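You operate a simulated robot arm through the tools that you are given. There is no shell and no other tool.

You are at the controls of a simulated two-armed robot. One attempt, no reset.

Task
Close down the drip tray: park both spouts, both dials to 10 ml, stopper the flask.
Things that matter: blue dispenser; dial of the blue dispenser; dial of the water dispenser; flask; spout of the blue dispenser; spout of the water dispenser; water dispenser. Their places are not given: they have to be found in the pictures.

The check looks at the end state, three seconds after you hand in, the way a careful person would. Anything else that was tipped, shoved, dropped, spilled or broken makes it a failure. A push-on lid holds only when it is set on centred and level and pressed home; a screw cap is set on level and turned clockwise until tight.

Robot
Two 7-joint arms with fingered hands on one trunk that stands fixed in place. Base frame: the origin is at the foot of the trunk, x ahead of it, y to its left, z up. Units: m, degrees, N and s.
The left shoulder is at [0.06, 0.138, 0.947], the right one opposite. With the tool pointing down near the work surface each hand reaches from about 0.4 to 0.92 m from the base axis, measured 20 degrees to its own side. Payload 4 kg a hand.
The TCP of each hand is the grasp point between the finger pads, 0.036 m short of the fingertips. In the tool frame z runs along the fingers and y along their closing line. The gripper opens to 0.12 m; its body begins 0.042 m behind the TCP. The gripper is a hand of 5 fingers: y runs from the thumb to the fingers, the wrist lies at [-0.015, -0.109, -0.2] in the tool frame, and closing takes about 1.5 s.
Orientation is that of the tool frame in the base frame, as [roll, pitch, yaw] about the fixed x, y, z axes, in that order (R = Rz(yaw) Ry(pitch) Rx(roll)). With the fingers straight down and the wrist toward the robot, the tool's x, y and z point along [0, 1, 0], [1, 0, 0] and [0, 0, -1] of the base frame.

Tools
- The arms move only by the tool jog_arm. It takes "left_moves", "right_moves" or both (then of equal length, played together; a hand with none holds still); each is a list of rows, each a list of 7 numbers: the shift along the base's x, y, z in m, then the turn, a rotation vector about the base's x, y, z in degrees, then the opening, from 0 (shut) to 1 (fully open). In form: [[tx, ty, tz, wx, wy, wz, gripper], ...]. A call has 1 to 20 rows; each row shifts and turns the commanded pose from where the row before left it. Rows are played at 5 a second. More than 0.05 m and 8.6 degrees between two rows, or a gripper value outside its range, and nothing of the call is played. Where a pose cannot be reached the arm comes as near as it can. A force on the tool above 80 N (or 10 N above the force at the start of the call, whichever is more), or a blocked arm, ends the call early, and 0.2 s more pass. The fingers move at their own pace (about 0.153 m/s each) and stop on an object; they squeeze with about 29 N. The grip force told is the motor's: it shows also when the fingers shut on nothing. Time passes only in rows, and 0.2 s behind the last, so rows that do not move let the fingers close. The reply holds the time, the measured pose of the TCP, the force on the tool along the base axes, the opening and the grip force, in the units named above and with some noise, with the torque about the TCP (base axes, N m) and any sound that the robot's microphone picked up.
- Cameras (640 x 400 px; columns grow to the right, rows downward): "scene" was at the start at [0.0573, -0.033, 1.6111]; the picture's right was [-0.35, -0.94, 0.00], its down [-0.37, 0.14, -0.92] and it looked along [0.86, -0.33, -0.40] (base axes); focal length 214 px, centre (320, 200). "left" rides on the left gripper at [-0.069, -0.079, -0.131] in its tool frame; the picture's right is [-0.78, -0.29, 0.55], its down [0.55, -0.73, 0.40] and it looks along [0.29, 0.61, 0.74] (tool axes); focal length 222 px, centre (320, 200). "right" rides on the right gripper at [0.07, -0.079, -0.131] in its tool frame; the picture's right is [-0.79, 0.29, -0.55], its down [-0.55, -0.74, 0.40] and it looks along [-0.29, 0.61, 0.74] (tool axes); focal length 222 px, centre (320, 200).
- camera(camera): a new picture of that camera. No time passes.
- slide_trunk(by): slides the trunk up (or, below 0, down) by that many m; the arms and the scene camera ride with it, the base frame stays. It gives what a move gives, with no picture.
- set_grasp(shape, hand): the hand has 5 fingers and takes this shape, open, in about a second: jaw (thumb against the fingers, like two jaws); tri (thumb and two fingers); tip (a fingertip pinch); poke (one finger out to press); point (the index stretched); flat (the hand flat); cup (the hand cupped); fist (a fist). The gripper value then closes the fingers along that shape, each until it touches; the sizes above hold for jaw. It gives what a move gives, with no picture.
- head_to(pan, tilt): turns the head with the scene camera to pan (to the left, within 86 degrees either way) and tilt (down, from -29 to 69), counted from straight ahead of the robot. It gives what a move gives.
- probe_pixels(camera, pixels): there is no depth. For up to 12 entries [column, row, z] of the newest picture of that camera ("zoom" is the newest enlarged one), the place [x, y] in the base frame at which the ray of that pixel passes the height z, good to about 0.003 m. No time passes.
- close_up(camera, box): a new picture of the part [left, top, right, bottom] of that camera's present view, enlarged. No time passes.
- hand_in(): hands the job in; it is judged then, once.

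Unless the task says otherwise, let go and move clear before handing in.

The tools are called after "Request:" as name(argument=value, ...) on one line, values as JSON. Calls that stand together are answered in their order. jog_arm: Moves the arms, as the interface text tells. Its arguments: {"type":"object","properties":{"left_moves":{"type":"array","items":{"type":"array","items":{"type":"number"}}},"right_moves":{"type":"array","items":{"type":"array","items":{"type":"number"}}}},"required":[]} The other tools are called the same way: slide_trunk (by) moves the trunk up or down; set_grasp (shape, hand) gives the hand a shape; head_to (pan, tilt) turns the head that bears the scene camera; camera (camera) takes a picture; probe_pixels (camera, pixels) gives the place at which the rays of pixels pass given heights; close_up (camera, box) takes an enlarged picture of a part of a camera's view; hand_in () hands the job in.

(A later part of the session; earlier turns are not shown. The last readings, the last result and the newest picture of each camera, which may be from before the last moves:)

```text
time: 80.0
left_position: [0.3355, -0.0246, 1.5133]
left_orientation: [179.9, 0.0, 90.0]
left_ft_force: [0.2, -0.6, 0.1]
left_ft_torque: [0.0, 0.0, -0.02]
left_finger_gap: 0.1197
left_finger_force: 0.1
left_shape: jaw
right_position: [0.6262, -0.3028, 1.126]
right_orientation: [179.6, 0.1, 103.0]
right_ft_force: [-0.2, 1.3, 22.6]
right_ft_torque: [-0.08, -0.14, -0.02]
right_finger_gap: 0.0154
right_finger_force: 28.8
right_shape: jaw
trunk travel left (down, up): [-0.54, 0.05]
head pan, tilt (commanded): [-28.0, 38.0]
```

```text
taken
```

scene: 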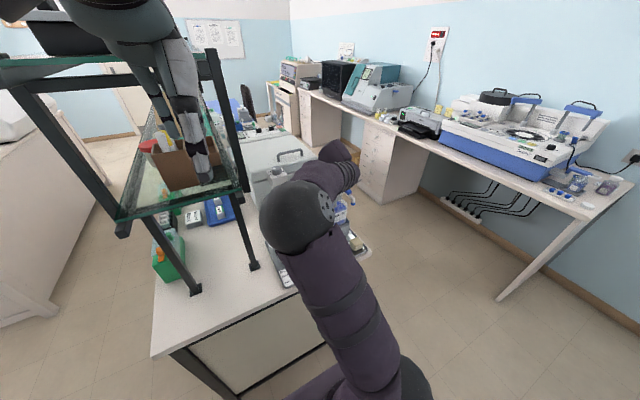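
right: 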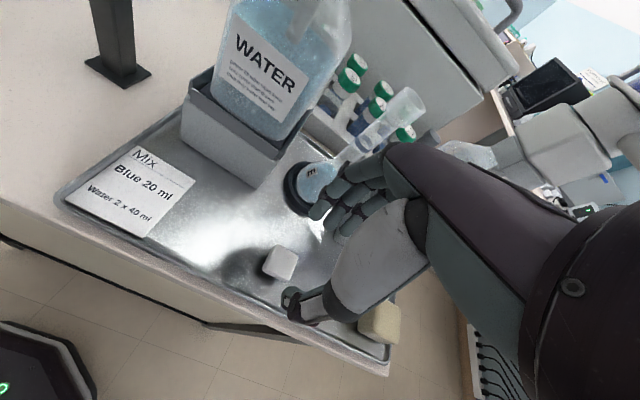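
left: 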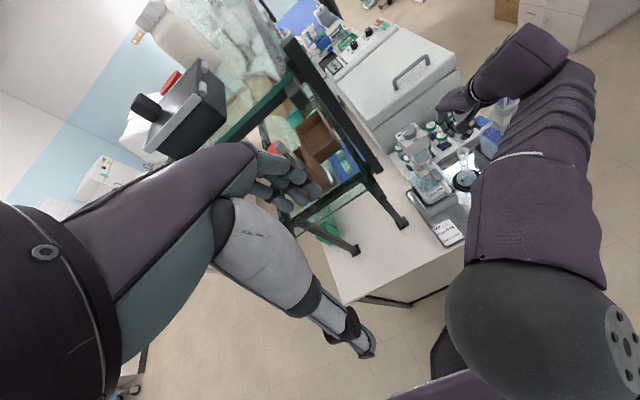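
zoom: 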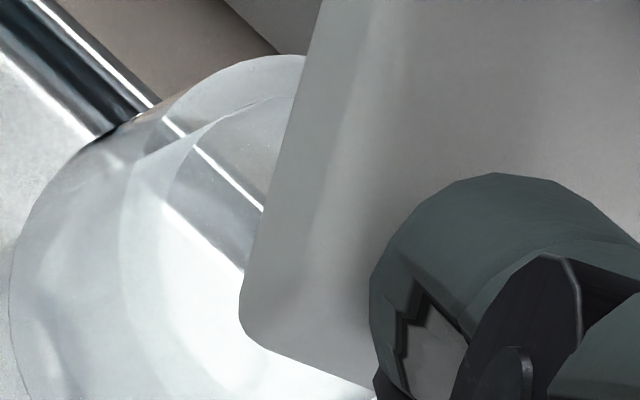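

The plug is hidden beneath the head in these views, and 22 N contact suggests it may be sitting on the rim. I'll unload by raising the trunk, then lift the stopper high to inspect the plug's shape and alignment from the side.

Request:
slide_trunk(by=0.04)

Request:
jog_arm(right_moves=[[0, 0, 0.03, 0, 0, 0, 0.08], [0, 0, 0.04, 0, 0, 0, 0.08], [0, 0, 0.04, 0, 0, 0, 0.08], [0, 0, 0.04, 0, 0, 0, 0.08], [0, 0, 0.04, 0, 0, 0, 0.08], [0, 0, 0.04, 0, 0, 0, 0.08], [0, 0, 0, 0, 0, 0, 0.08]])

Request:
camera(camera="left")

Request:
camera(camera="scene")

```text
time: 80.9
left_position: [0.3368, -0.0258, 1.552]
left_orientation: [-180.0, -0.1, 89.9]
left_ft_force: [0.0, -0.2, -0.5]
left_ft_torque: [-0.02, -0.02, 0.01]
left_finger_gap: 0.1197
left_finger_force: 0.0
left_shape: jaw
right_position: [0.6271, -0.3035, 1.1621]
right_orientation: [180.0, 0.0, 103.2]
right_ft_force: [0.3, -0.5, -1.2]
right_ft_torque: [0.01, 0.0, -0.01]
right_finger_gap: 0.015
right_finger_force: 28.8
right_shape: jaw
trunk travel left (down, up): [-0.58, 0.01]
head pan, tilt (commanded): [-28.0, 38.0]
```

```text
time: 82.5
left_position: [0.3384, -0.0238, 1.5517]
left_orientation: [-179.9, -0.1, 90.0]
left_ft_force: [-0.5, 0.9, -0.5]
left_ft_torque: [-0.02, 0.0, -0.01]
left_finger_gap: 0.1196
left_finger_force: 0.2
left_shape: jaw
right_position: [0.6263, -0.2999, 1.3867]
right_orientation: [179.8, 0.2, 103.2]
right_ft_force: [-0.2, -0.1, -0.5]
right_ft_torque: [-0.01, 0.06, 0.03]
right_finger_gap: 0.0145
right_finger_force: 29.0
right_shape: jaw
right hand out of reach, approached as far as the arm can: row 6
trunk travel left (down, up): [-0.58, 0.01]
head pan, tilt (commanded): [-28.0, 38.0]
```

```text
taken
```

left: 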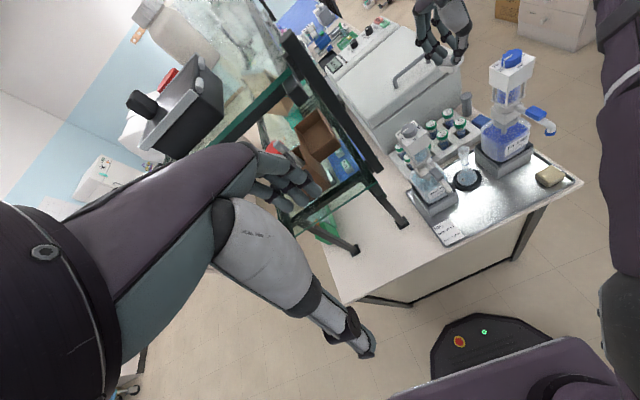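

```text
taken
```

scene: 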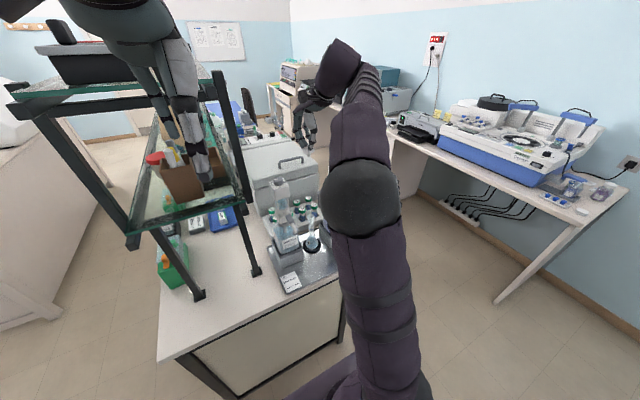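

Everything is intact and the view opened up. Zooming on the held stopper from left and scene, and on the flask.

Request:
close_up(camera="left", box=[420, 30, 470, 80])

Request:
close_up(camera="scene", box=[295, 110, 325, 155])

Request:
close_up(camera="scene", box=[295, 205, 330, 260])

Request:
close_up(camera="left", box=[448, 135, 480, 195])

```text
8.00 times, centred on (445, 55) of left
```

zoom: 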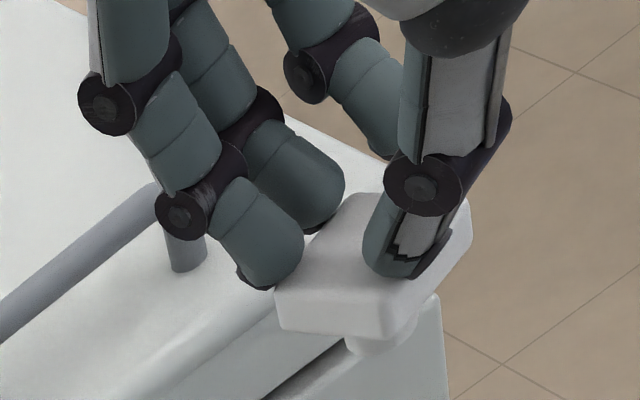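

```text
8.89 times, centred on (310, 132) of scene
```

zoom: 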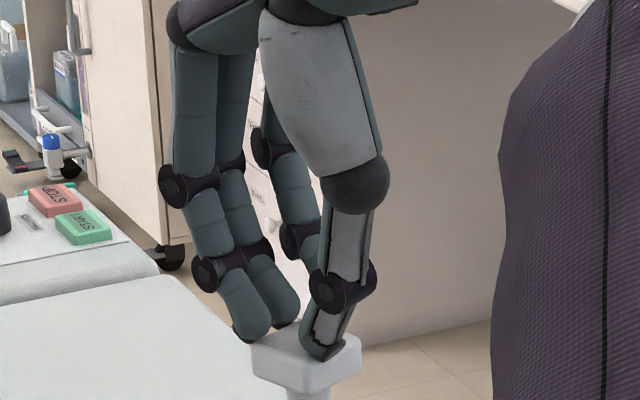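

```text
7.27 times, centred on (312, 232) of scene
```

zoom: 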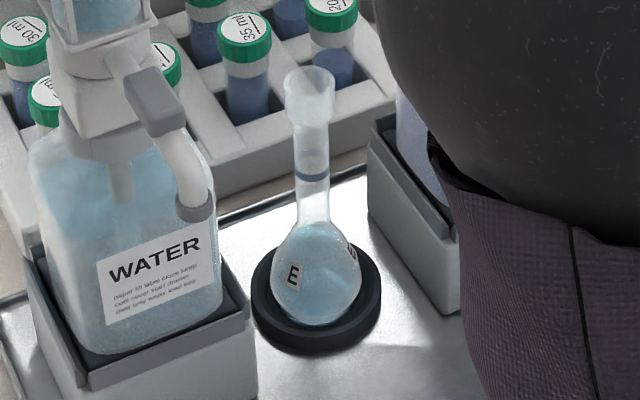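

```text
6.67 times, centred on (464, 165) of left
```

zoom: 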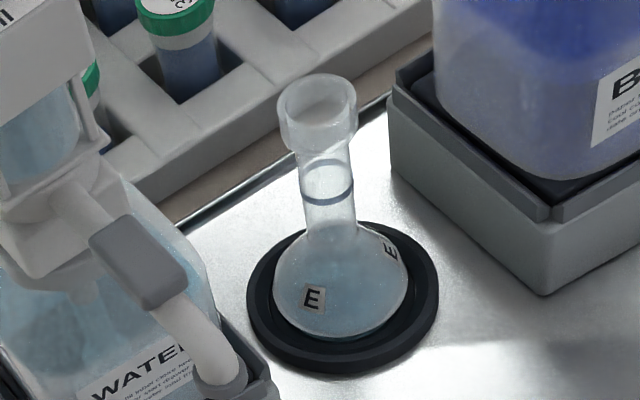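

Now the plug is visible under the head. Zooming in on it.

Request:
close_up(camera="scene", box=[298, 140, 323, 165])

Request:
close_up(camera="left", box=[433, 50, 463, 80])

Request:
close_up(camera="left", box=[455, 140, 475, 165])

Request:
close_up(camera="scene", box=[302, 208, 322, 233])

```text
16.00 times, centred on (310, 152) of scene
```

zoom: 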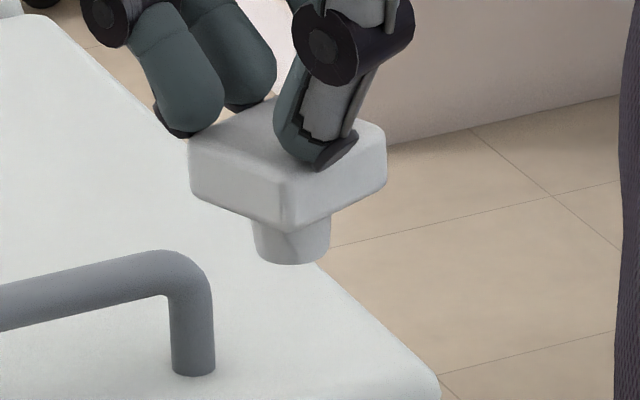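

```text
13.33 times, centred on (448, 65) of left
```

zoom: 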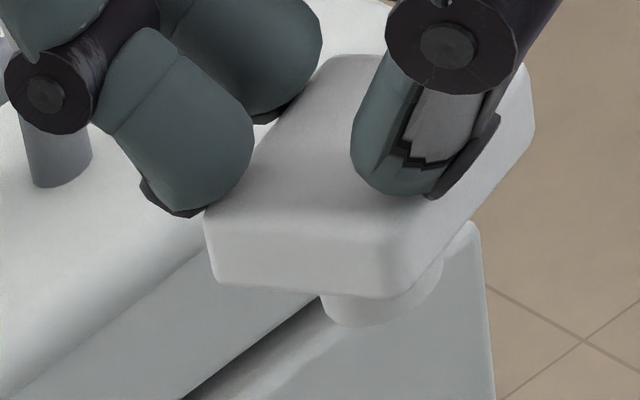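

```text
16.00 times, centred on (465, 152) of left
```

zoom: 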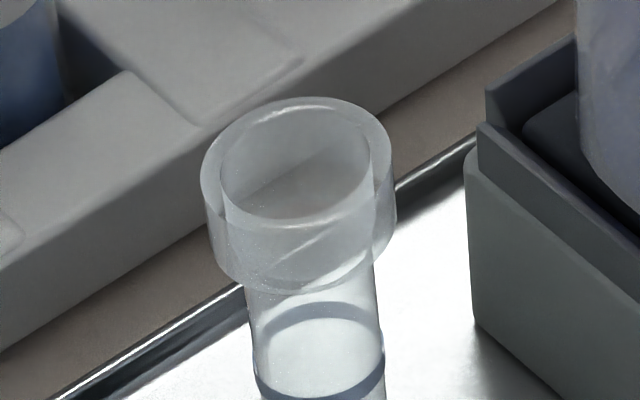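

```text
16.00 times, centred on (312, 220) of scene
```

zoom: 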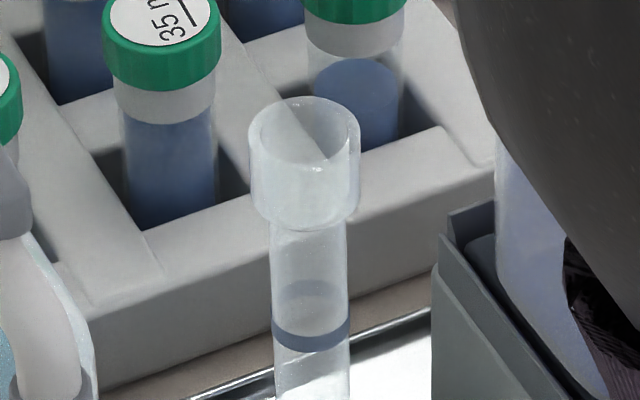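

Very informative: plug ≈14-15.5 mm wide and ≈13 mm long, centred under a ~27 mm head; the flask lip is ≈28 mm outer, ≈22 mm inner. With this arm pose the scene view is open, so I'll plan to descend purely with the trunk. First I check where the rack is relative to the left hand.

Request:
probe_pixels(camera="scene", pixels=[[257, 274, 0.9], [200, 297, 0.9], [222, 75, 1.6], [240, 200, 1.3], [133, 245, 1.3], [15, 92, 1.5], [130, 240, 1.2]])

Request:
close_up(camera="scene", box=[298, 140, 323, 165])

Request:
probe_pixels(camera="zoom", pixels=[[289, 189, 1.343], [289, 189, 1.343], [289, 189, 1.343], [289, 189, 1.343], [291, 247, 1.33], [291, 247, 1.33], [291, 247, 1.33], [291, 247, 1.33]])

```text
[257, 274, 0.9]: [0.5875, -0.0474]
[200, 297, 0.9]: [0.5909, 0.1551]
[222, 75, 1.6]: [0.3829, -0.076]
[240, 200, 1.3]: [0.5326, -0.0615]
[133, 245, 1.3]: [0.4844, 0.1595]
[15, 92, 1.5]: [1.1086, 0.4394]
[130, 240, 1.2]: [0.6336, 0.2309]
```

```text
16.00 times, centred on (310, 152) of scene
```

zoom: 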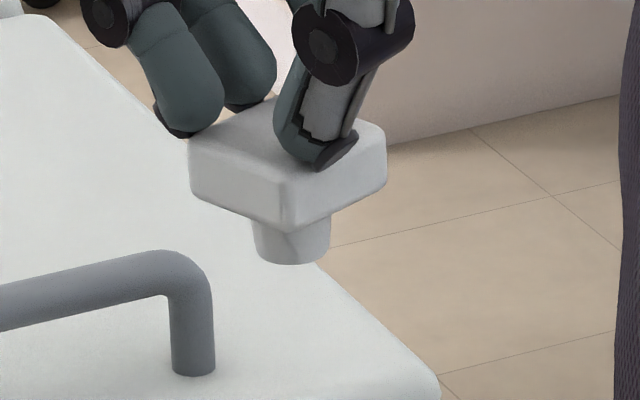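

```text
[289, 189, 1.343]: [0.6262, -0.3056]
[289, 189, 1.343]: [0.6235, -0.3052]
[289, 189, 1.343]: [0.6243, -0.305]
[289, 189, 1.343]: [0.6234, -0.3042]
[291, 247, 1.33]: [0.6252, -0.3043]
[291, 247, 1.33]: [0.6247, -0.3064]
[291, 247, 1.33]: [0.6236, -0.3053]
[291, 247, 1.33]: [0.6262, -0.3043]
```

Rack is at x≥0.53 so lowering the left hand is safe. The held plug is vertical, centred near (0.6245,-0.305) vs mouth (0.625,-0.3078). I'll nudge y by −2.5 mm and descend with the trunk in stages.

Request:
jog_arm(right_moves=[[0.0005, -0.0025, 0, 0, 0, 0, 0.08], [0, 0, 0, 0, 0, 0, 0.08]])

Request:
slide_trunk(by=-0.1)

Request:
camera(camera="scene")

Request:
camera(camera="left")

```text
time: 83.1
left_position: [0.3363, -0.0253, 1.5526]
left_orientation: [-180.0, 0.1, 90.0]
left_ft_force: [-0.3, -1.4, -0.8]
left_ft_torque: [-0.01, -0.01, 0.01]
left_finger_gap: 0.1198
left_finger_force: 0.1
left_shape: jaw
right_position: [0.6236, -0.3019, 1.3871]
right_orientation: [179.6, 0.2, 103.2]
right_ft_force: [-0.2, -0.4, 0.5]
right_ft_torque: [-0.01, -0.03, -0.01]
right_finger_gap: 0.0149
right_finger_force: 29.2
right_shape: jaw
trunk travel left (down, up): [-0.58, 0.01]
head pan, tilt (commanded): [-28.0, 38.0]
```

```text
time: 84.4
left_position: [0.336, -0.0248, 1.453]
left_orientation: [-180.0, -0.1, 90.0]
left_ft_force: [1.0, 0.2, -0.2]
left_ft_torque: [0.04, 0.0, -0.02]
left_finger_gap: 0.12
left_finger_force: 0.1
left_shape: jaw
right_position: [0.6251, -0.301, 1.2867]
right_orientation: [179.7, 0.3, 103.2]
right_ft_force: [-0.1, -1.1, -0.6]
right_ft_torque: [0.02, -0.01, -0.01]
right_finger_gap: 0.0147
right_finger_force: 29.2
right_shape: jaw
trunk travel left (down, up): [-0.48, 0.11]
head pan, tilt (commanded): [-28.0, 38.0]
```

```text
taken
```

scene: 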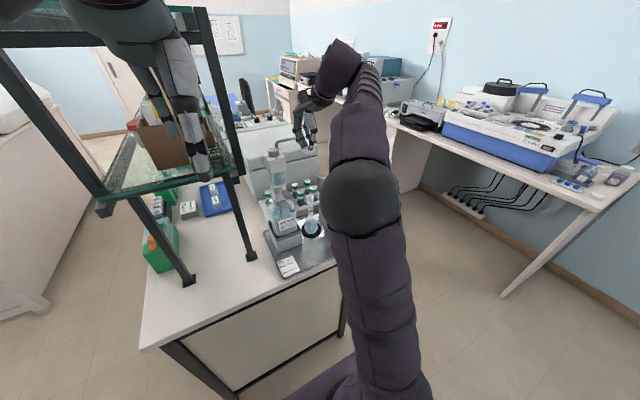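

```text
taken
```

left: 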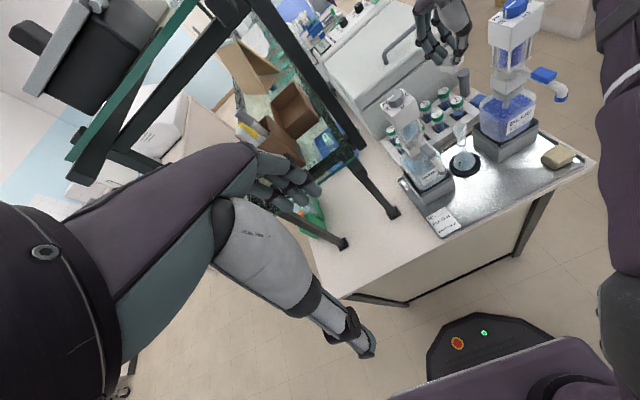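

All clear. Continuing down another 9 cm with the trunk (TCP → ~1.197, plug still ~7 cm above the rim).

Request:
slide_trunk(by=-0.09)

Request:
camera(camera="scene")

Request:
close_up(camera="scene", box=[285, 130, 345, 205])

Request:
close_up(camera="left", box=[410, 20, 510, 150])

```text
time: 85.7
left_position: [0.3372, -0.0249, 1.3628]
left_orientation: [180.0, 0.0, 89.9]
left_ft_force: [0.1, -0.1, 0.5]
left_ft_torque: [0.01, -0.03, 0.0]
left_finger_gap: 0.12
left_finger_force: 0.0
left_shape: jaw
right_position: [0.6247, -0.3033, 1.1976]
right_orientation: [179.7, 0.2, 103.2]
right_ft_force: [0.1, 0.4, -1.0]
right_ft_torque: [-0.01, 0.0, -0.02]
right_finger_gap: 0.0146
right_finger_force: 29.0
right_shape: jaw
trunk travel left (down, up): [-0.39, 0.2]
head pan, tilt (commanded): [-28.0, 38.0]
```

```text
taken
```

scene: 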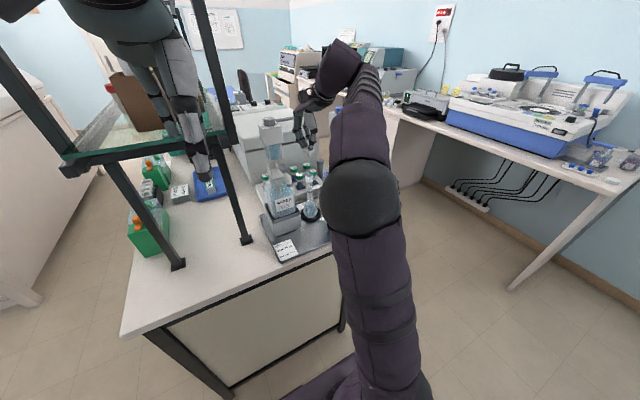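

```text
5.33 times, centred on (315, 168) of scene
```

zoom: 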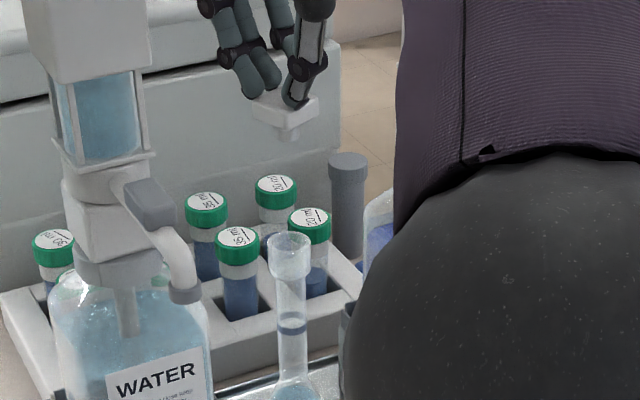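

```text
3.08 times, centred on (460, 85) of left
```

zoom: 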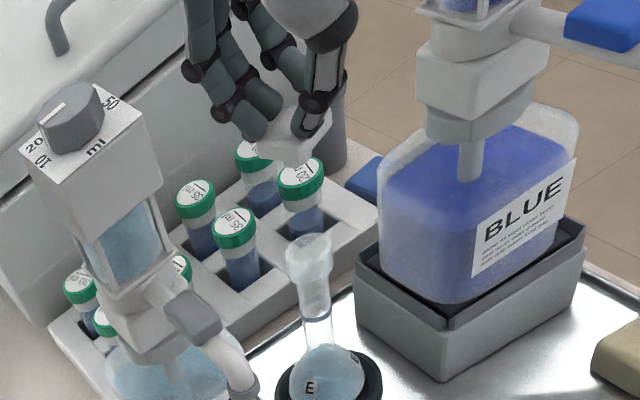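

Now both scene and left views show the stopper above the mouth, well aligned. Lowering another 5.5 cm for a precise comparison.

Request:
slide_trunk(by=-0.055)

Request:
close_up(camera="scene", box=[300, 140, 325, 165])

Request:
close_up(camera="left", box=[438, 52, 468, 82])

Request:
close_up(camera="right", box=[260, 200, 360, 300])

```text
time: 86.6
left_position: [0.3375, -0.0253, 1.3073]
left_orientation: [-180.0, -0.1, 90.0]
left_ft_force: [1.1, 0.0, 0.5]
left_ft_torque: [-0.03, 0.03, 0.01]
left_finger_gap: 0.1197
left_finger_force: 0.0
left_shape: jaw
right_position: [0.6253, -0.3029, 1.1429]
right_orientation: [179.6, 0.3, 103.1]
right_ft_force: [-0.8, -0.6, -0.6]
right_ft_torque: [0.01, -0.01, 0.0]
right_finger_gap: 0.0144
right_finger_force: 29.3
right_shape: jaw
trunk travel left (down, up): [-0.335, 0.255]
head pan, tilt (commanded): [-28.0, 38.0]
```

```text
16.00 times, centred on (312, 152) of scene
```

zoom: 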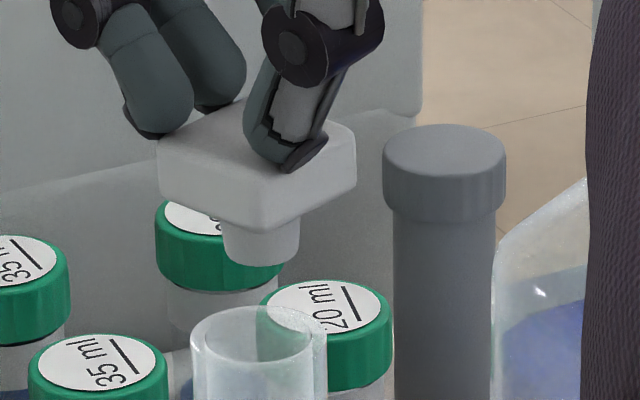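

```text
13.33 times, centred on (453, 67) of left
```

zoom: 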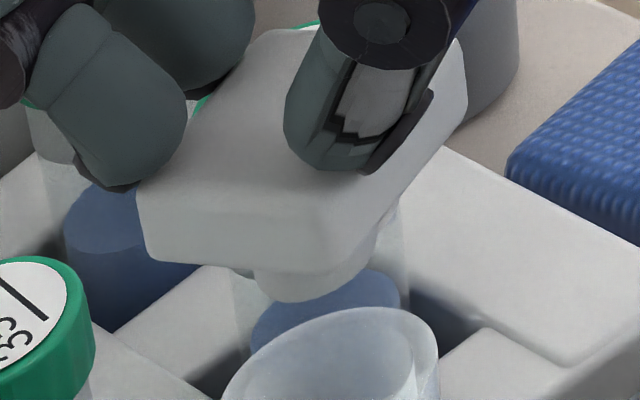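

```text
4.00 times, centred on (310, 250) of right
```

zoom: 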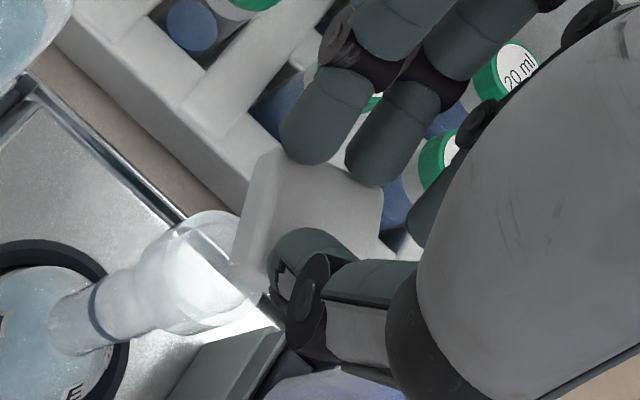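

Clear view: plug centre column 261 vs mouth centre 258.5 in the scene zoom, about 1 mm off sideways. Checking the other direction with the left camera.

Request:
close_up(camera="left", box=[438, 60, 468, 90])

Request:
close_up(camera="scene", box=[300, 148, 325, 173])

```text
13.33 times, centred on (453, 75) of left
```

zoom: 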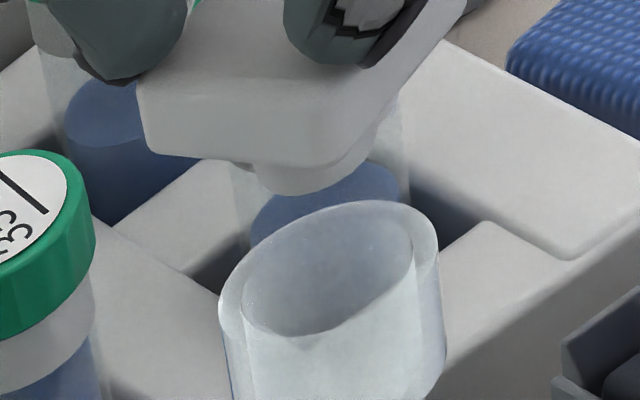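

```text
16.00 times, centred on (312, 160) of scene
```

zoom: 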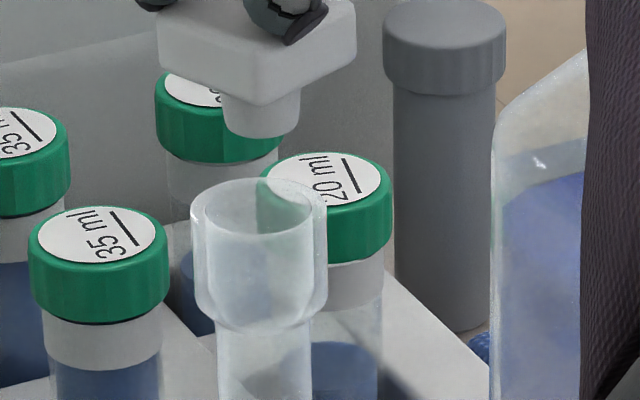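

Sideways offset is only ~1.2 mm (move +y). For the depth direction I'll use the steeper hand camera to locate the mouth.

Request:
close_up(camera="right", box=[262, 235, 312, 285])

Request:
probe_pixels(camera="zoom", pixels=[[320, 200, 1.062], [320, 200, 1.062], [320, 200, 1.062], [320, 200, 1.062], [200, 200, 1.062], [200, 200, 1.062], [200, 200, 1.062], [200, 200, 1.062], [320, 320, 1.062], [320, 320, 1.062], [320, 320, 1.062], [320, 320, 1.062]])

```text
8.00 times, centred on (287, 260) of right
```

zoom: 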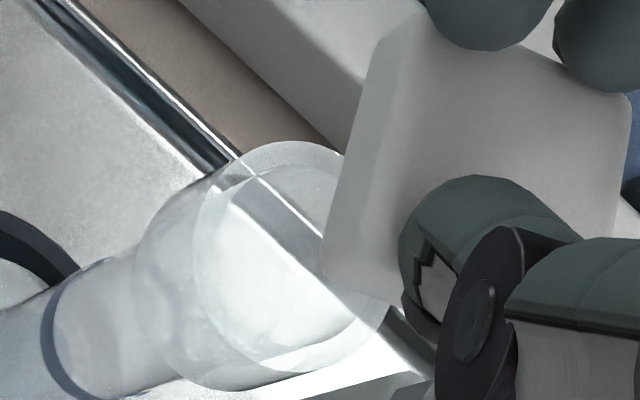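

```text
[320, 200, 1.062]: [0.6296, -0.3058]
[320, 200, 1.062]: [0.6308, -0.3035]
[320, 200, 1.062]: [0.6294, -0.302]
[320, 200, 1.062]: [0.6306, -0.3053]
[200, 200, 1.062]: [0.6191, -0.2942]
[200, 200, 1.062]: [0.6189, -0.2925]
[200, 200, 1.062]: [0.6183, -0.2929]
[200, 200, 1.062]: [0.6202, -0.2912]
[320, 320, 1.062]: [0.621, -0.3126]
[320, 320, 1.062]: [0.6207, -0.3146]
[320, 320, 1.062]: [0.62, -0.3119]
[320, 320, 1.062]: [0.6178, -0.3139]
```

Combining all views with the measured contact height (TCP 1.126), the picture is consistent: the stopper is about 4 mm too far in +x and 3 mm too far in −y. I'll shift (−3.7, +3.1) mm and lower 10 mm to re-check.

Request:
jog_arm(right_moves=[[-0.0019, 0.0016, 0, 0, 0, 0, 0.06], [-0.0018, 0.0015, 0, 0, 0, 0, 0.06], [0, 0, 0, 0, 0, 0, 0.06]])

Request:
slide_trunk(by=-0.01)

Request:
close_up(camera="scene", box=[300, 145, 325, 170])

Request:
close_up(camera="left", box=[438, 55, 468, 85])

Request:
close_up(camera="right", box=[262, 235, 312, 285])

```text
time: 87.4
left_position: [0.3378, -0.0252, 1.3069]
left_orientation: [180.0, 0.0, 90.0]
left_ft_force: [-0.2, 0.5, 0.1]
left_ft_torque: [-0.02, -0.01, 0.01]
left_finger_gap: 0.1201
left_finger_force: 0.1
left_shape: jaw
right_position: [0.6211, -0.2985, 1.1414]
right_orientation: [179.7, 0.2, 103.2]
right_ft_force: [-0.6, -0.1, -0.4]
right_ft_torque: [0.03, -0.04, -0.04]
right_finger_gap: 0.0145
right_finger_force: 29.3
right_shape: jaw
trunk travel left (down, up): [-0.335, 0.255]
head pan, tilt (commanded): [-28.0, 38.0]
```

```text
time: 88.0
left_position: [0.3365, -0.0258, 1.2972]
left_orientation: [180.0, 0.0, 90.0]
left_ft_force: [0.8, -0.5, 0.1]
left_ft_torque: [0.0, -0.02, 0.0]
left_finger_gap: 0.1199
left_finger_force: 0.0
left_shape: jaw
right_position: [0.6217, -0.2966, 1.1326]
right_orientation: [179.8, 0.3, 103.2]
right_ft_force: [-0.2, 0.5, 0.1]
right_ft_torque: [-0.01, 0.0, 0.01]
right_finger_gap: 0.0145
right_finger_force: 28.8
right_shape: jaw
trunk travel left (down, up): [-0.325, 0.265]
head pan, tilt (commanded): [-28.0, 38.0]
```

```text
16.00 times, centred on (312, 158) of scene
```

zoom: 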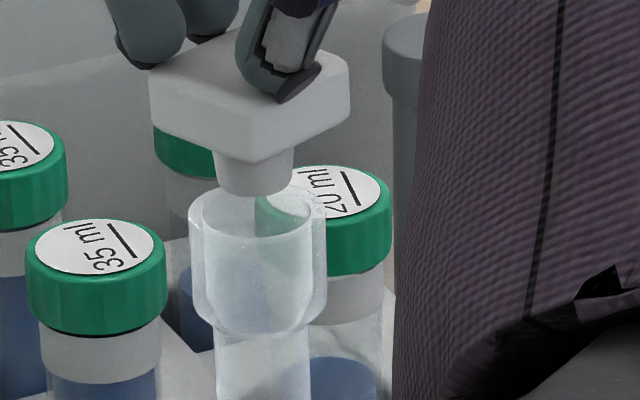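

```text
13.33 times, centred on (453, 70) of left
```

zoom: 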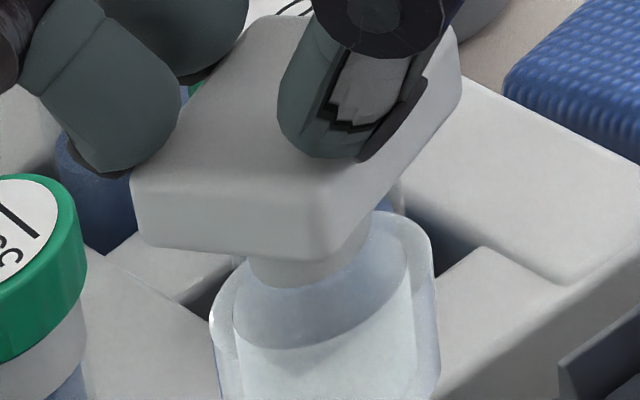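

```text
8.00 times, centred on (287, 260) of right
```

zoom: 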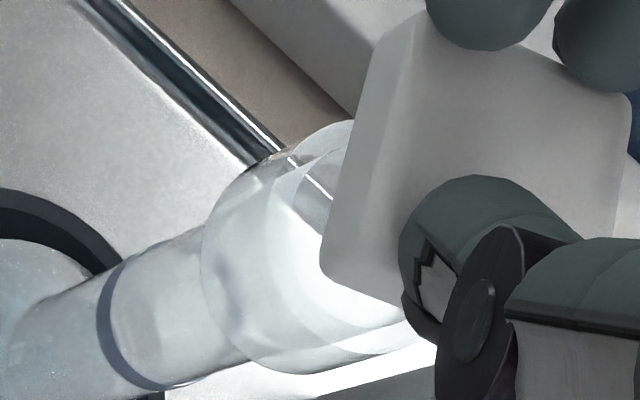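

Request:
close_up(camera="right", box=[265, 230, 315, 290])

Request:
probe_pixels(camera="zoom", pixels=[[320, 200, 1.065], [320, 200, 1.065], [320, 200, 1.065], [320, 200, 1.065], [200, 200, 1.065], [200, 200, 1.065], [200, 200, 1.065], [200, 200, 1.065], [320, 320, 1.065], [320, 320, 1.065], [320, 320, 1.065], [320, 320, 1.065]])

Request:
probe_pixels(camera="zoom", pixels=[[320, 200, 1.096], [320, 200, 1.096], [320, 200, 1.096], [320, 200, 1.096], [200, 200, 1.096], [200, 200, 1.096], [200, 200, 1.096], [200, 200, 1.096], [320, 320, 1.096], [320, 320, 1.096], [320, 320, 1.096], [320, 320, 1.096]])

```text
6.67 times, centred on (290, 260) of right
```

zoom: 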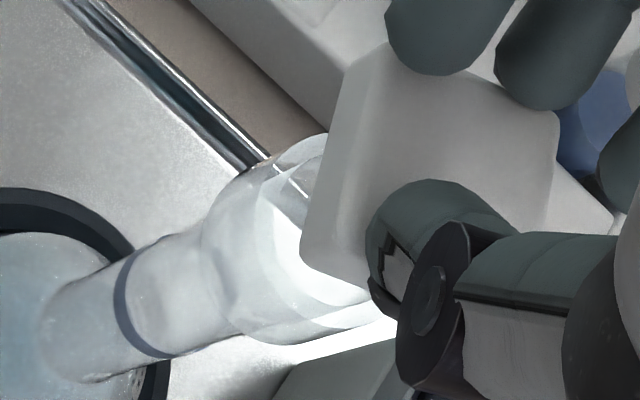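

```text
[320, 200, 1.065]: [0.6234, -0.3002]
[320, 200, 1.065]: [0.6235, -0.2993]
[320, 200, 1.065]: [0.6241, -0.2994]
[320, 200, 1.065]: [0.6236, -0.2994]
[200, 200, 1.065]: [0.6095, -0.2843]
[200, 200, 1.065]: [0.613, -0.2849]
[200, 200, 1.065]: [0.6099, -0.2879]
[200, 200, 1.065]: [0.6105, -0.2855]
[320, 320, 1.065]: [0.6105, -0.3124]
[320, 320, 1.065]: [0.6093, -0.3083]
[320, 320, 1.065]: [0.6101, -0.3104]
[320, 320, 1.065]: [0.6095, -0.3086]
```

```text
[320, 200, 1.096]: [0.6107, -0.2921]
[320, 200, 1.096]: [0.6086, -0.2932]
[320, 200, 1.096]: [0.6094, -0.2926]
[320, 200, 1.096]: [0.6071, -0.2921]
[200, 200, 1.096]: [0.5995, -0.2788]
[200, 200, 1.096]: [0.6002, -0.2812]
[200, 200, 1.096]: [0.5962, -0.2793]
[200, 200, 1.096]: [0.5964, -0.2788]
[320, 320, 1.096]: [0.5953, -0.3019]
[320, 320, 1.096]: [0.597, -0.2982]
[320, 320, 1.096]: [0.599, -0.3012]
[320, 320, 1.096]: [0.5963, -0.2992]
```

The hand camera now shows stopper centre (0.6227,-0.3052) vs mouth (0.6220,-0.3041): aligned within ~1.3 mm. Lowering in small trunk steps with force checks.

Request:
slide_trunk(by=-0.006)

Request:
close_up(camera="scene", box=[300, 145, 325, 170])

```text
time: 88.5
left_position: [0.3385, -0.0259, 1.2913]
left_orientation: [180.0, 0.0, 90.0]
left_ft_force: [0.8, 0.5, -0.1]
left_ft_torque: [0.0, 0.0, -0.01]
left_finger_gap: 0.1196
left_finger_force: 0.1
left_shape: jaw
right_position: [0.6211, -0.2984, 1.1267]
right_orientation: [179.7, 0.3, 103.2]
right_ft_force: [-0.2, 0.4, 0.2]
right_ft_torque: [0.01, 0.0, 0.04]
right_finger_gap: 0.0148
right_finger_force: 28.8
right_shape: jaw
trunk travel left (down, up): [-0.319, 0.271]
head pan, tilt (commanded): [-28.0, 38.0]
```

```text
16.00 times, centred on (312, 158) of scene
```

zoom: 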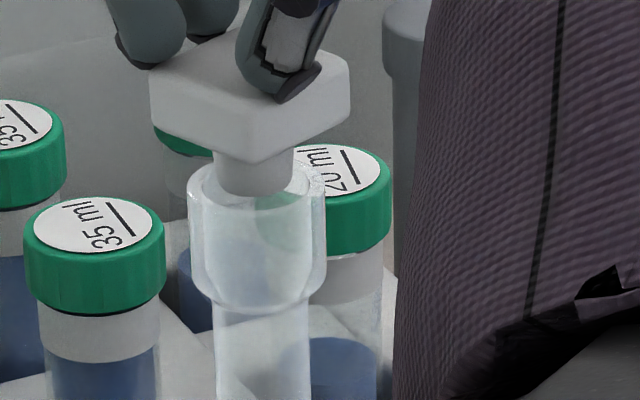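

No force; the plug bottom is now overlapping the mouth opening in view. Continuing down 5 mm.

Request:
slide_trunk(by=-0.005)

Request:
close_up(camera="scene", box=[300, 145, 325, 170])

Request:
close_up(camera="left", box=[438, 55, 468, 85])

```text
time: 89.1
left_position: [0.3369, -0.0243, 1.2871]
left_orientation: [-180.0, 0.1, 89.9]
left_ft_force: [0.7, 0.0, 0.0]
left_ft_torque: [-0.01, 0.0, 0.01]
left_finger_gap: 0.1199
left_finger_force: 0.1
left_shape: jaw
right_position: [0.6207, -0.2985, 1.1208]
right_orientation: [179.7, 0.2, 103.2]
right_ft_force: [0.3, 0.3, -0.4]
right_ft_torque: [-0.02, -0.03, -0.05]
right_finger_gap: 0.0148
right_finger_force: 29.0
right_shape: jaw
trunk travel left (down, up): [-0.314, 0.276]
head pan, tilt (commanded): [-28.0, 38.0]
```

```text
16.00 times, centred on (312, 158) of scene
```

zoom: 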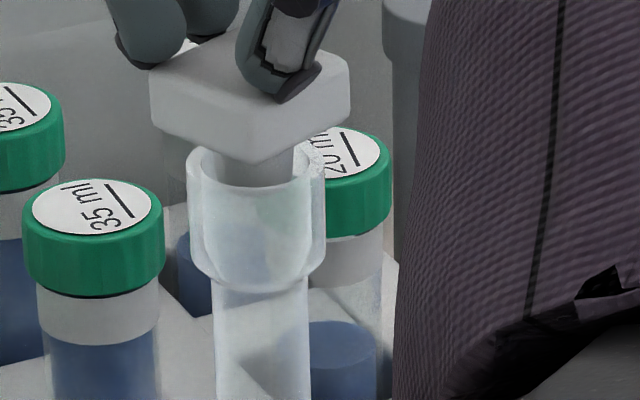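

```text
13.33 times, centred on (453, 70) of left
```

zoom: 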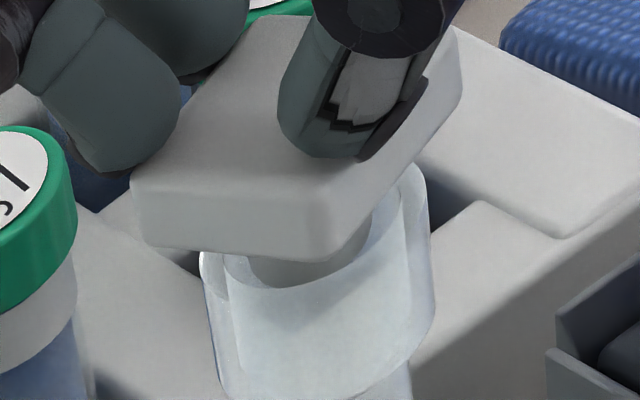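

The plug is entering the mouth with no contact force. Continuing in 4 mm steps.

Request:
slide_trunk(by=-0.004)

Request:
close_up(camera="scene", box=[300, 145, 325, 170])

Request:
close_up(camera="left", box=[438, 55, 468, 85])

```text
time: 89.6
left_position: [0.3369, -0.0255, 1.2827]
left_orientation: [180.0, 0.1, 90.1]
left_ft_force: [0.4, 0.3, 0.3]
left_ft_torque: [0.04, 0.03, -0.01]
left_finger_gap: 0.1201
left_finger_force: 0.0
left_shape: jaw
right_position: [0.6215, -0.298, 1.1161]
right_orientation: [179.7, 0.2, 103.2]
right_ft_force: [-0.3, -0.5, 0.5]
right_ft_torque: [0.0, 0.01, -0.02]
right_finger_gap: 0.0148
right_finger_force: 28.8
right_shape: jaw
trunk travel left (down, up): [-0.31, 0.28]
head pan, tilt (commanded): [-28.0, 38.0]
```

```text
16.00 times, centred on (312, 158) of scene
```

zoom: 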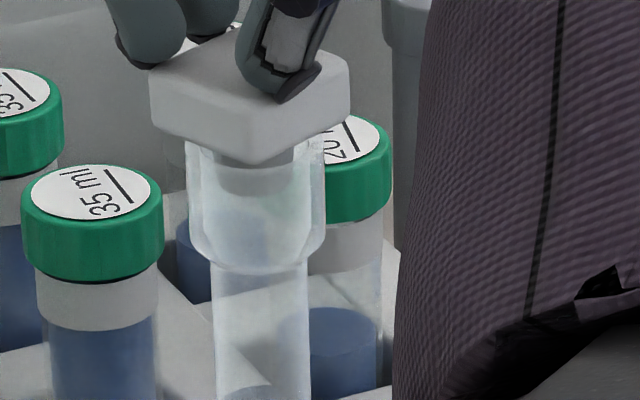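

```text
13.33 times, centred on (453, 70) of left
```

zoom: 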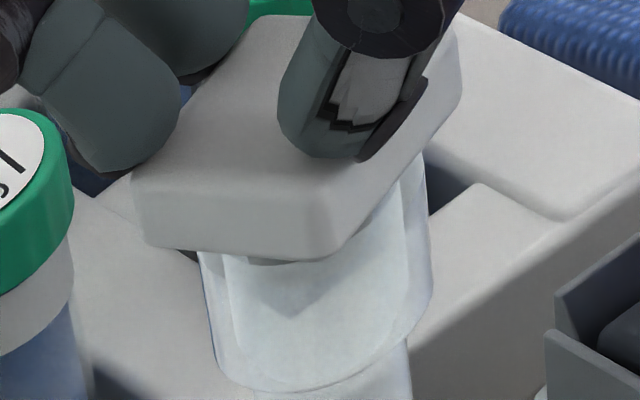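

Still no force and sideways alignment looks good. Continuing.

Request:
slide_trunk(by=-0.004)

Request:
close_up(camera="scene", box=[300, 145, 325, 170])

Request:
close_up(camera="left", box=[438, 55, 468, 85])

Request:
close_up(camera="right", box=[265, 230, 315, 290])

```text
time: 90.1
left_position: [0.3366, -0.0246, 1.2785]
left_orientation: [179.9, 0.0, 90.1]
left_ft_force: [0.3, -0.7, -0.4]
left_ft_torque: [0.0, 0.03, -0.03]
left_finger_gap: 0.1195
left_finger_force: 0.0
left_shape: jaw
right_position: [0.6208, -0.2977, 1.1131]
right_orientation: [179.6, 0.1, 103.3]
right_ft_force: [-0.2, 0.9, 6.4]
right_ft_torque: [0.12, -0.18, 0.05]
right_finger_gap: 0.0148
right_finger_force: 28.7
right_shape: jaw
trunk travel left (down, up): [-0.306, 0.284]
head pan, tilt (commanded): [-28.0, 38.0]
heard: snap
```

```text
16.00 times, centred on (312, 158) of scene
```

zoom: 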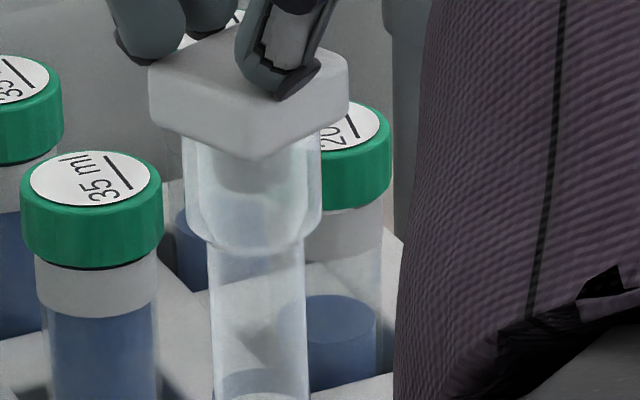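

```text
13.33 times, centred on (453, 70) of left
```

zoom: 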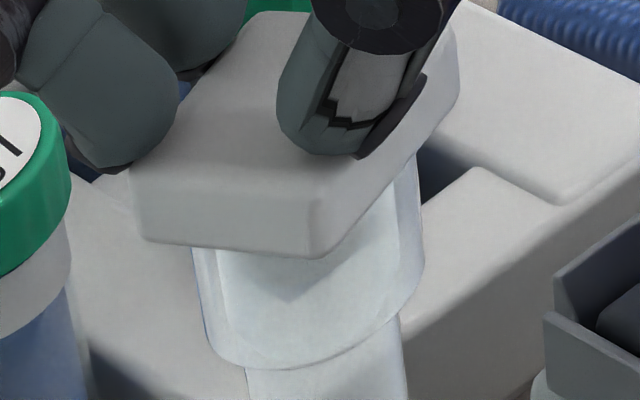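

```text
6.67 times, centred on (290, 260) of right
```

zoom: 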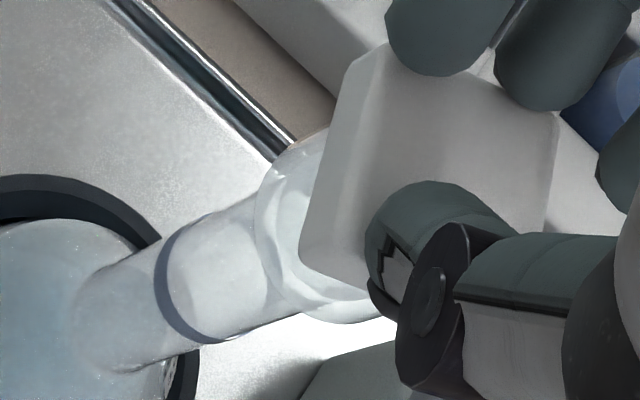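

A "snap" was heard with only 6.4 N: the stopper has seated. I'll open the fingers gently without moving, then rise with the trunk.

Request:
jog_arm(right_moves=[[0, 0, 0, 0, 0, 0, 0.13], [0, 0, 0, 0, 0, 0, 0.18], [0, 0, 0, 0, 0, 0, 0.25], [0, 0, 0, 0, 0, 0, 0.33], [0, 0, 0, 0, 0, 0, 0.42], [0, 0, 0, 0, 0, 0, 0.42]])

Request:
close_up(camera="scene", box=[295, 140, 330, 190])

Request:
close_up(camera="left", box=[430, 50, 475, 110])

```text
time: 91.5
left_position: [0.3367, -0.025, 1.2802]
left_orientation: [179.9, 0.0, 90.1]
left_ft_force: [0.4, -0.2, 0.0]
left_ft_torque: [0.02, 0.01, 0.0]
left_finger_gap: 0.1198
left_finger_force: 0.1
left_shape: jaw
right_position: [0.6211, -0.2992, 1.1136]
right_orientation: [179.6, 0.2, 103.2]
right_ft_force: [0.5, -0.1, 1.9]
right_ft_torque: [-0.04, 0.11, 0.01]
right_finger_gap: 0.0507
right_finger_force: 0.1
right_shape: jaw
trunk travel left (down, up): [-0.306, 0.284]
head pan, tilt (commanded): [-28.0, 38.0]
```

```text
8.00 times, centred on (312, 165) of scene
```

zoom: 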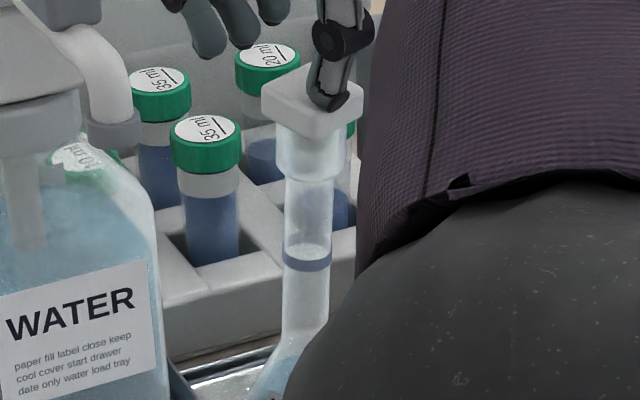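

```text
6.67 times, centred on (452, 80) of left
```

zoom: 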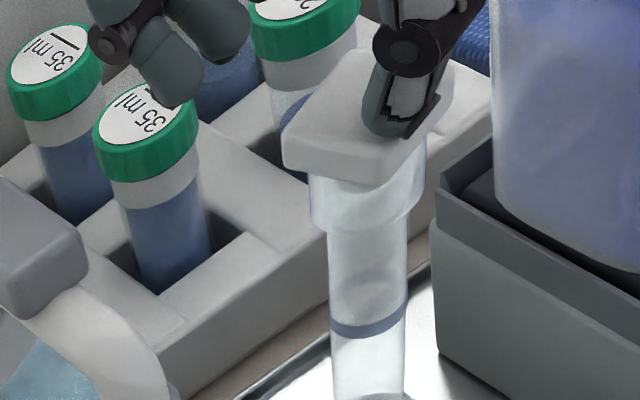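

The head seems still in contact with the thumb and the flask may be leaning slightly. Zooming in before moving anything.

Request:
close_up(camera="scene", box=[300, 145, 325, 170])

Request:
close_up(camera="scene", box=[290, 145, 335, 215])

Request:
close_up(camera="right", box=[240, 200, 360, 320])

Request:
close_up(camera="left", box=[420, 50, 490, 150])

```text
16.00 times, centred on (312, 158) of scene
```

zoom: 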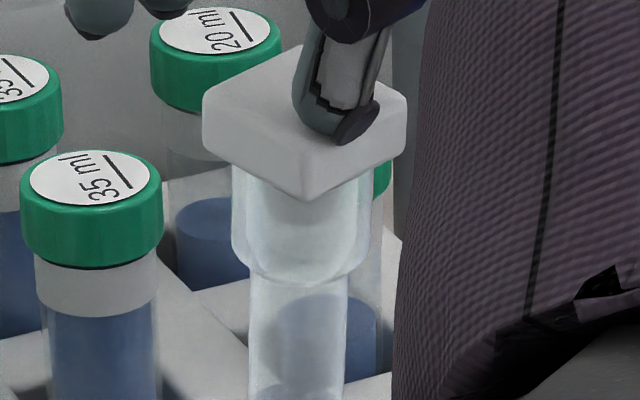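

```text
5.71 times, centred on (312, 180) of scene
```

zoom: 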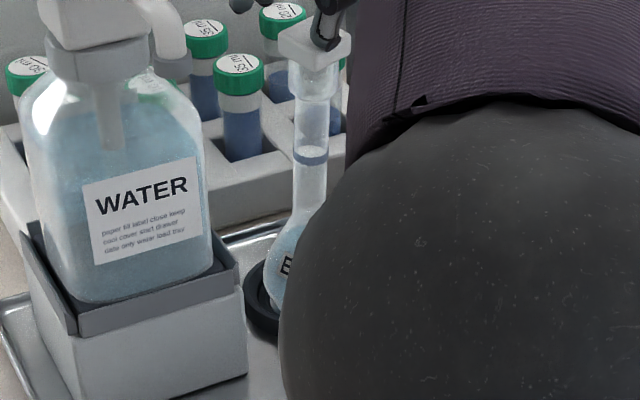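

```text
3.33 times, centred on (300, 260) of right
```

zoom: 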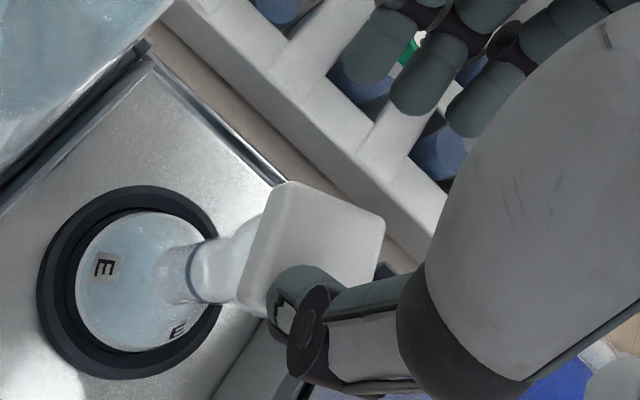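

```text
4.00 times, centred on (455, 100) of left
```

zoom: 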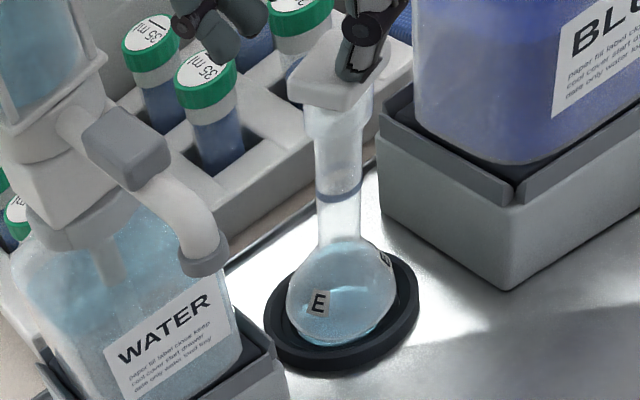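

The opening thumb dragged the stoppered flask top ~1.5 cm toward the robot (flask leaning ~5°). I'll bring the hand slowly back in +x by the same amount so the flask stands upright before lifting off.

Request:
jog_arm(right_moves=[[0.003, 0.0007, 0, 0, 0, 0, 0.42], [0.003, 0.0007, 0, 0, 0, 0, 0.42], [0.003, 0.0007, 0, 0, 0, 0, 0.42], [0.003, 0.0007, 0, 0, 0, 0, 0.42], [0, 0, 0, 0, 0, 0, 0.42]])

Request:
close_up(camera="scene", box=[290, 145, 335, 215])

Request:
close_up(camera="left", box=[420, 50, 490, 150])

Request:
close_up(camera="right", box=[240, 200, 360, 320])

```text
time: 92.7
left_position: [0.3375, -0.0248, 1.2788]
left_orientation: [179.9, 0.0, 90.0]
left_ft_force: [0.9, 0.2, 0.3]
left_ft_torque: [-0.06, -0.03, -0.01]
left_finger_gap: 0.1197
left_finger_force: 0.0
left_shape: jaw
right_position: [0.6274, -0.2967, 1.1136]
right_orientation: [179.7, 0.2, 103.2]
right_ft_force: [-0.4, 0.3, 3.1]
right_ft_torque: [-0.02, 0.11, -0.01]
right_finger_gap: 0.0508
right_finger_force: 0.1
right_shape: jaw
right hand out of reach, approached as far as the arm can: row 3, 4
trunk travel left (down, up): [-0.306, 0.284]
head pan, tilt (commanded): [-28.0, 38.0]
```

```text
5.71 times, centred on (312, 180) of scene
```

zoom: 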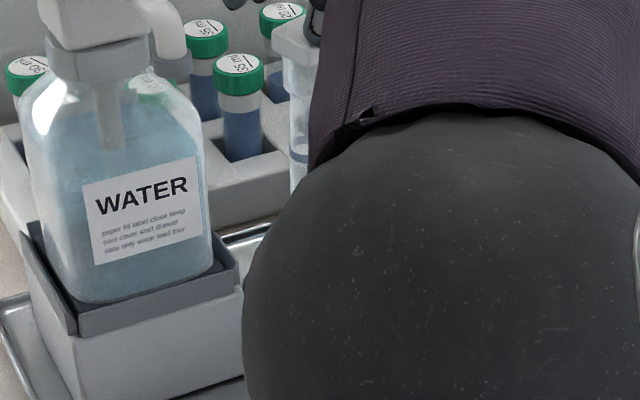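

```text
4.00 times, centred on (455, 100) of left
```

zoom: 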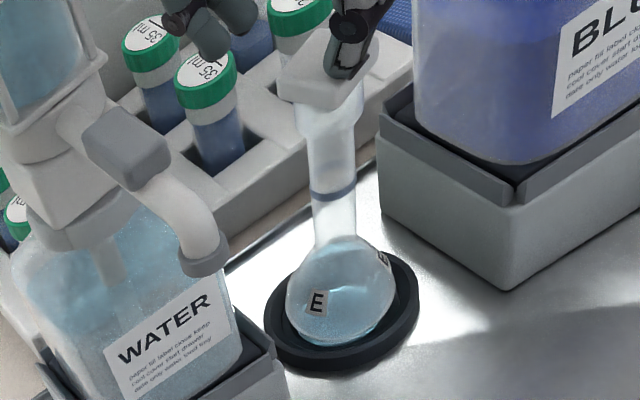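

```text
3.33 times, centred on (300, 260) of right
```

zoom: 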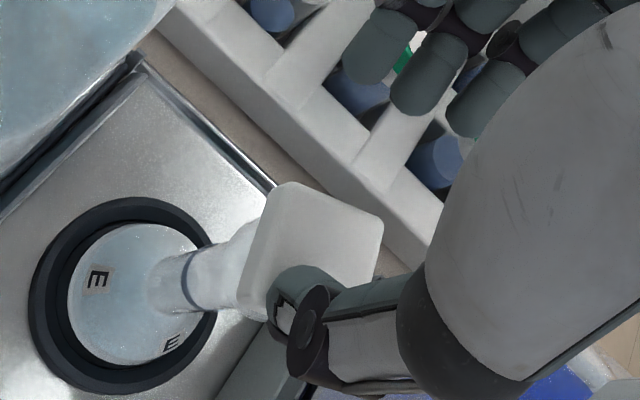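

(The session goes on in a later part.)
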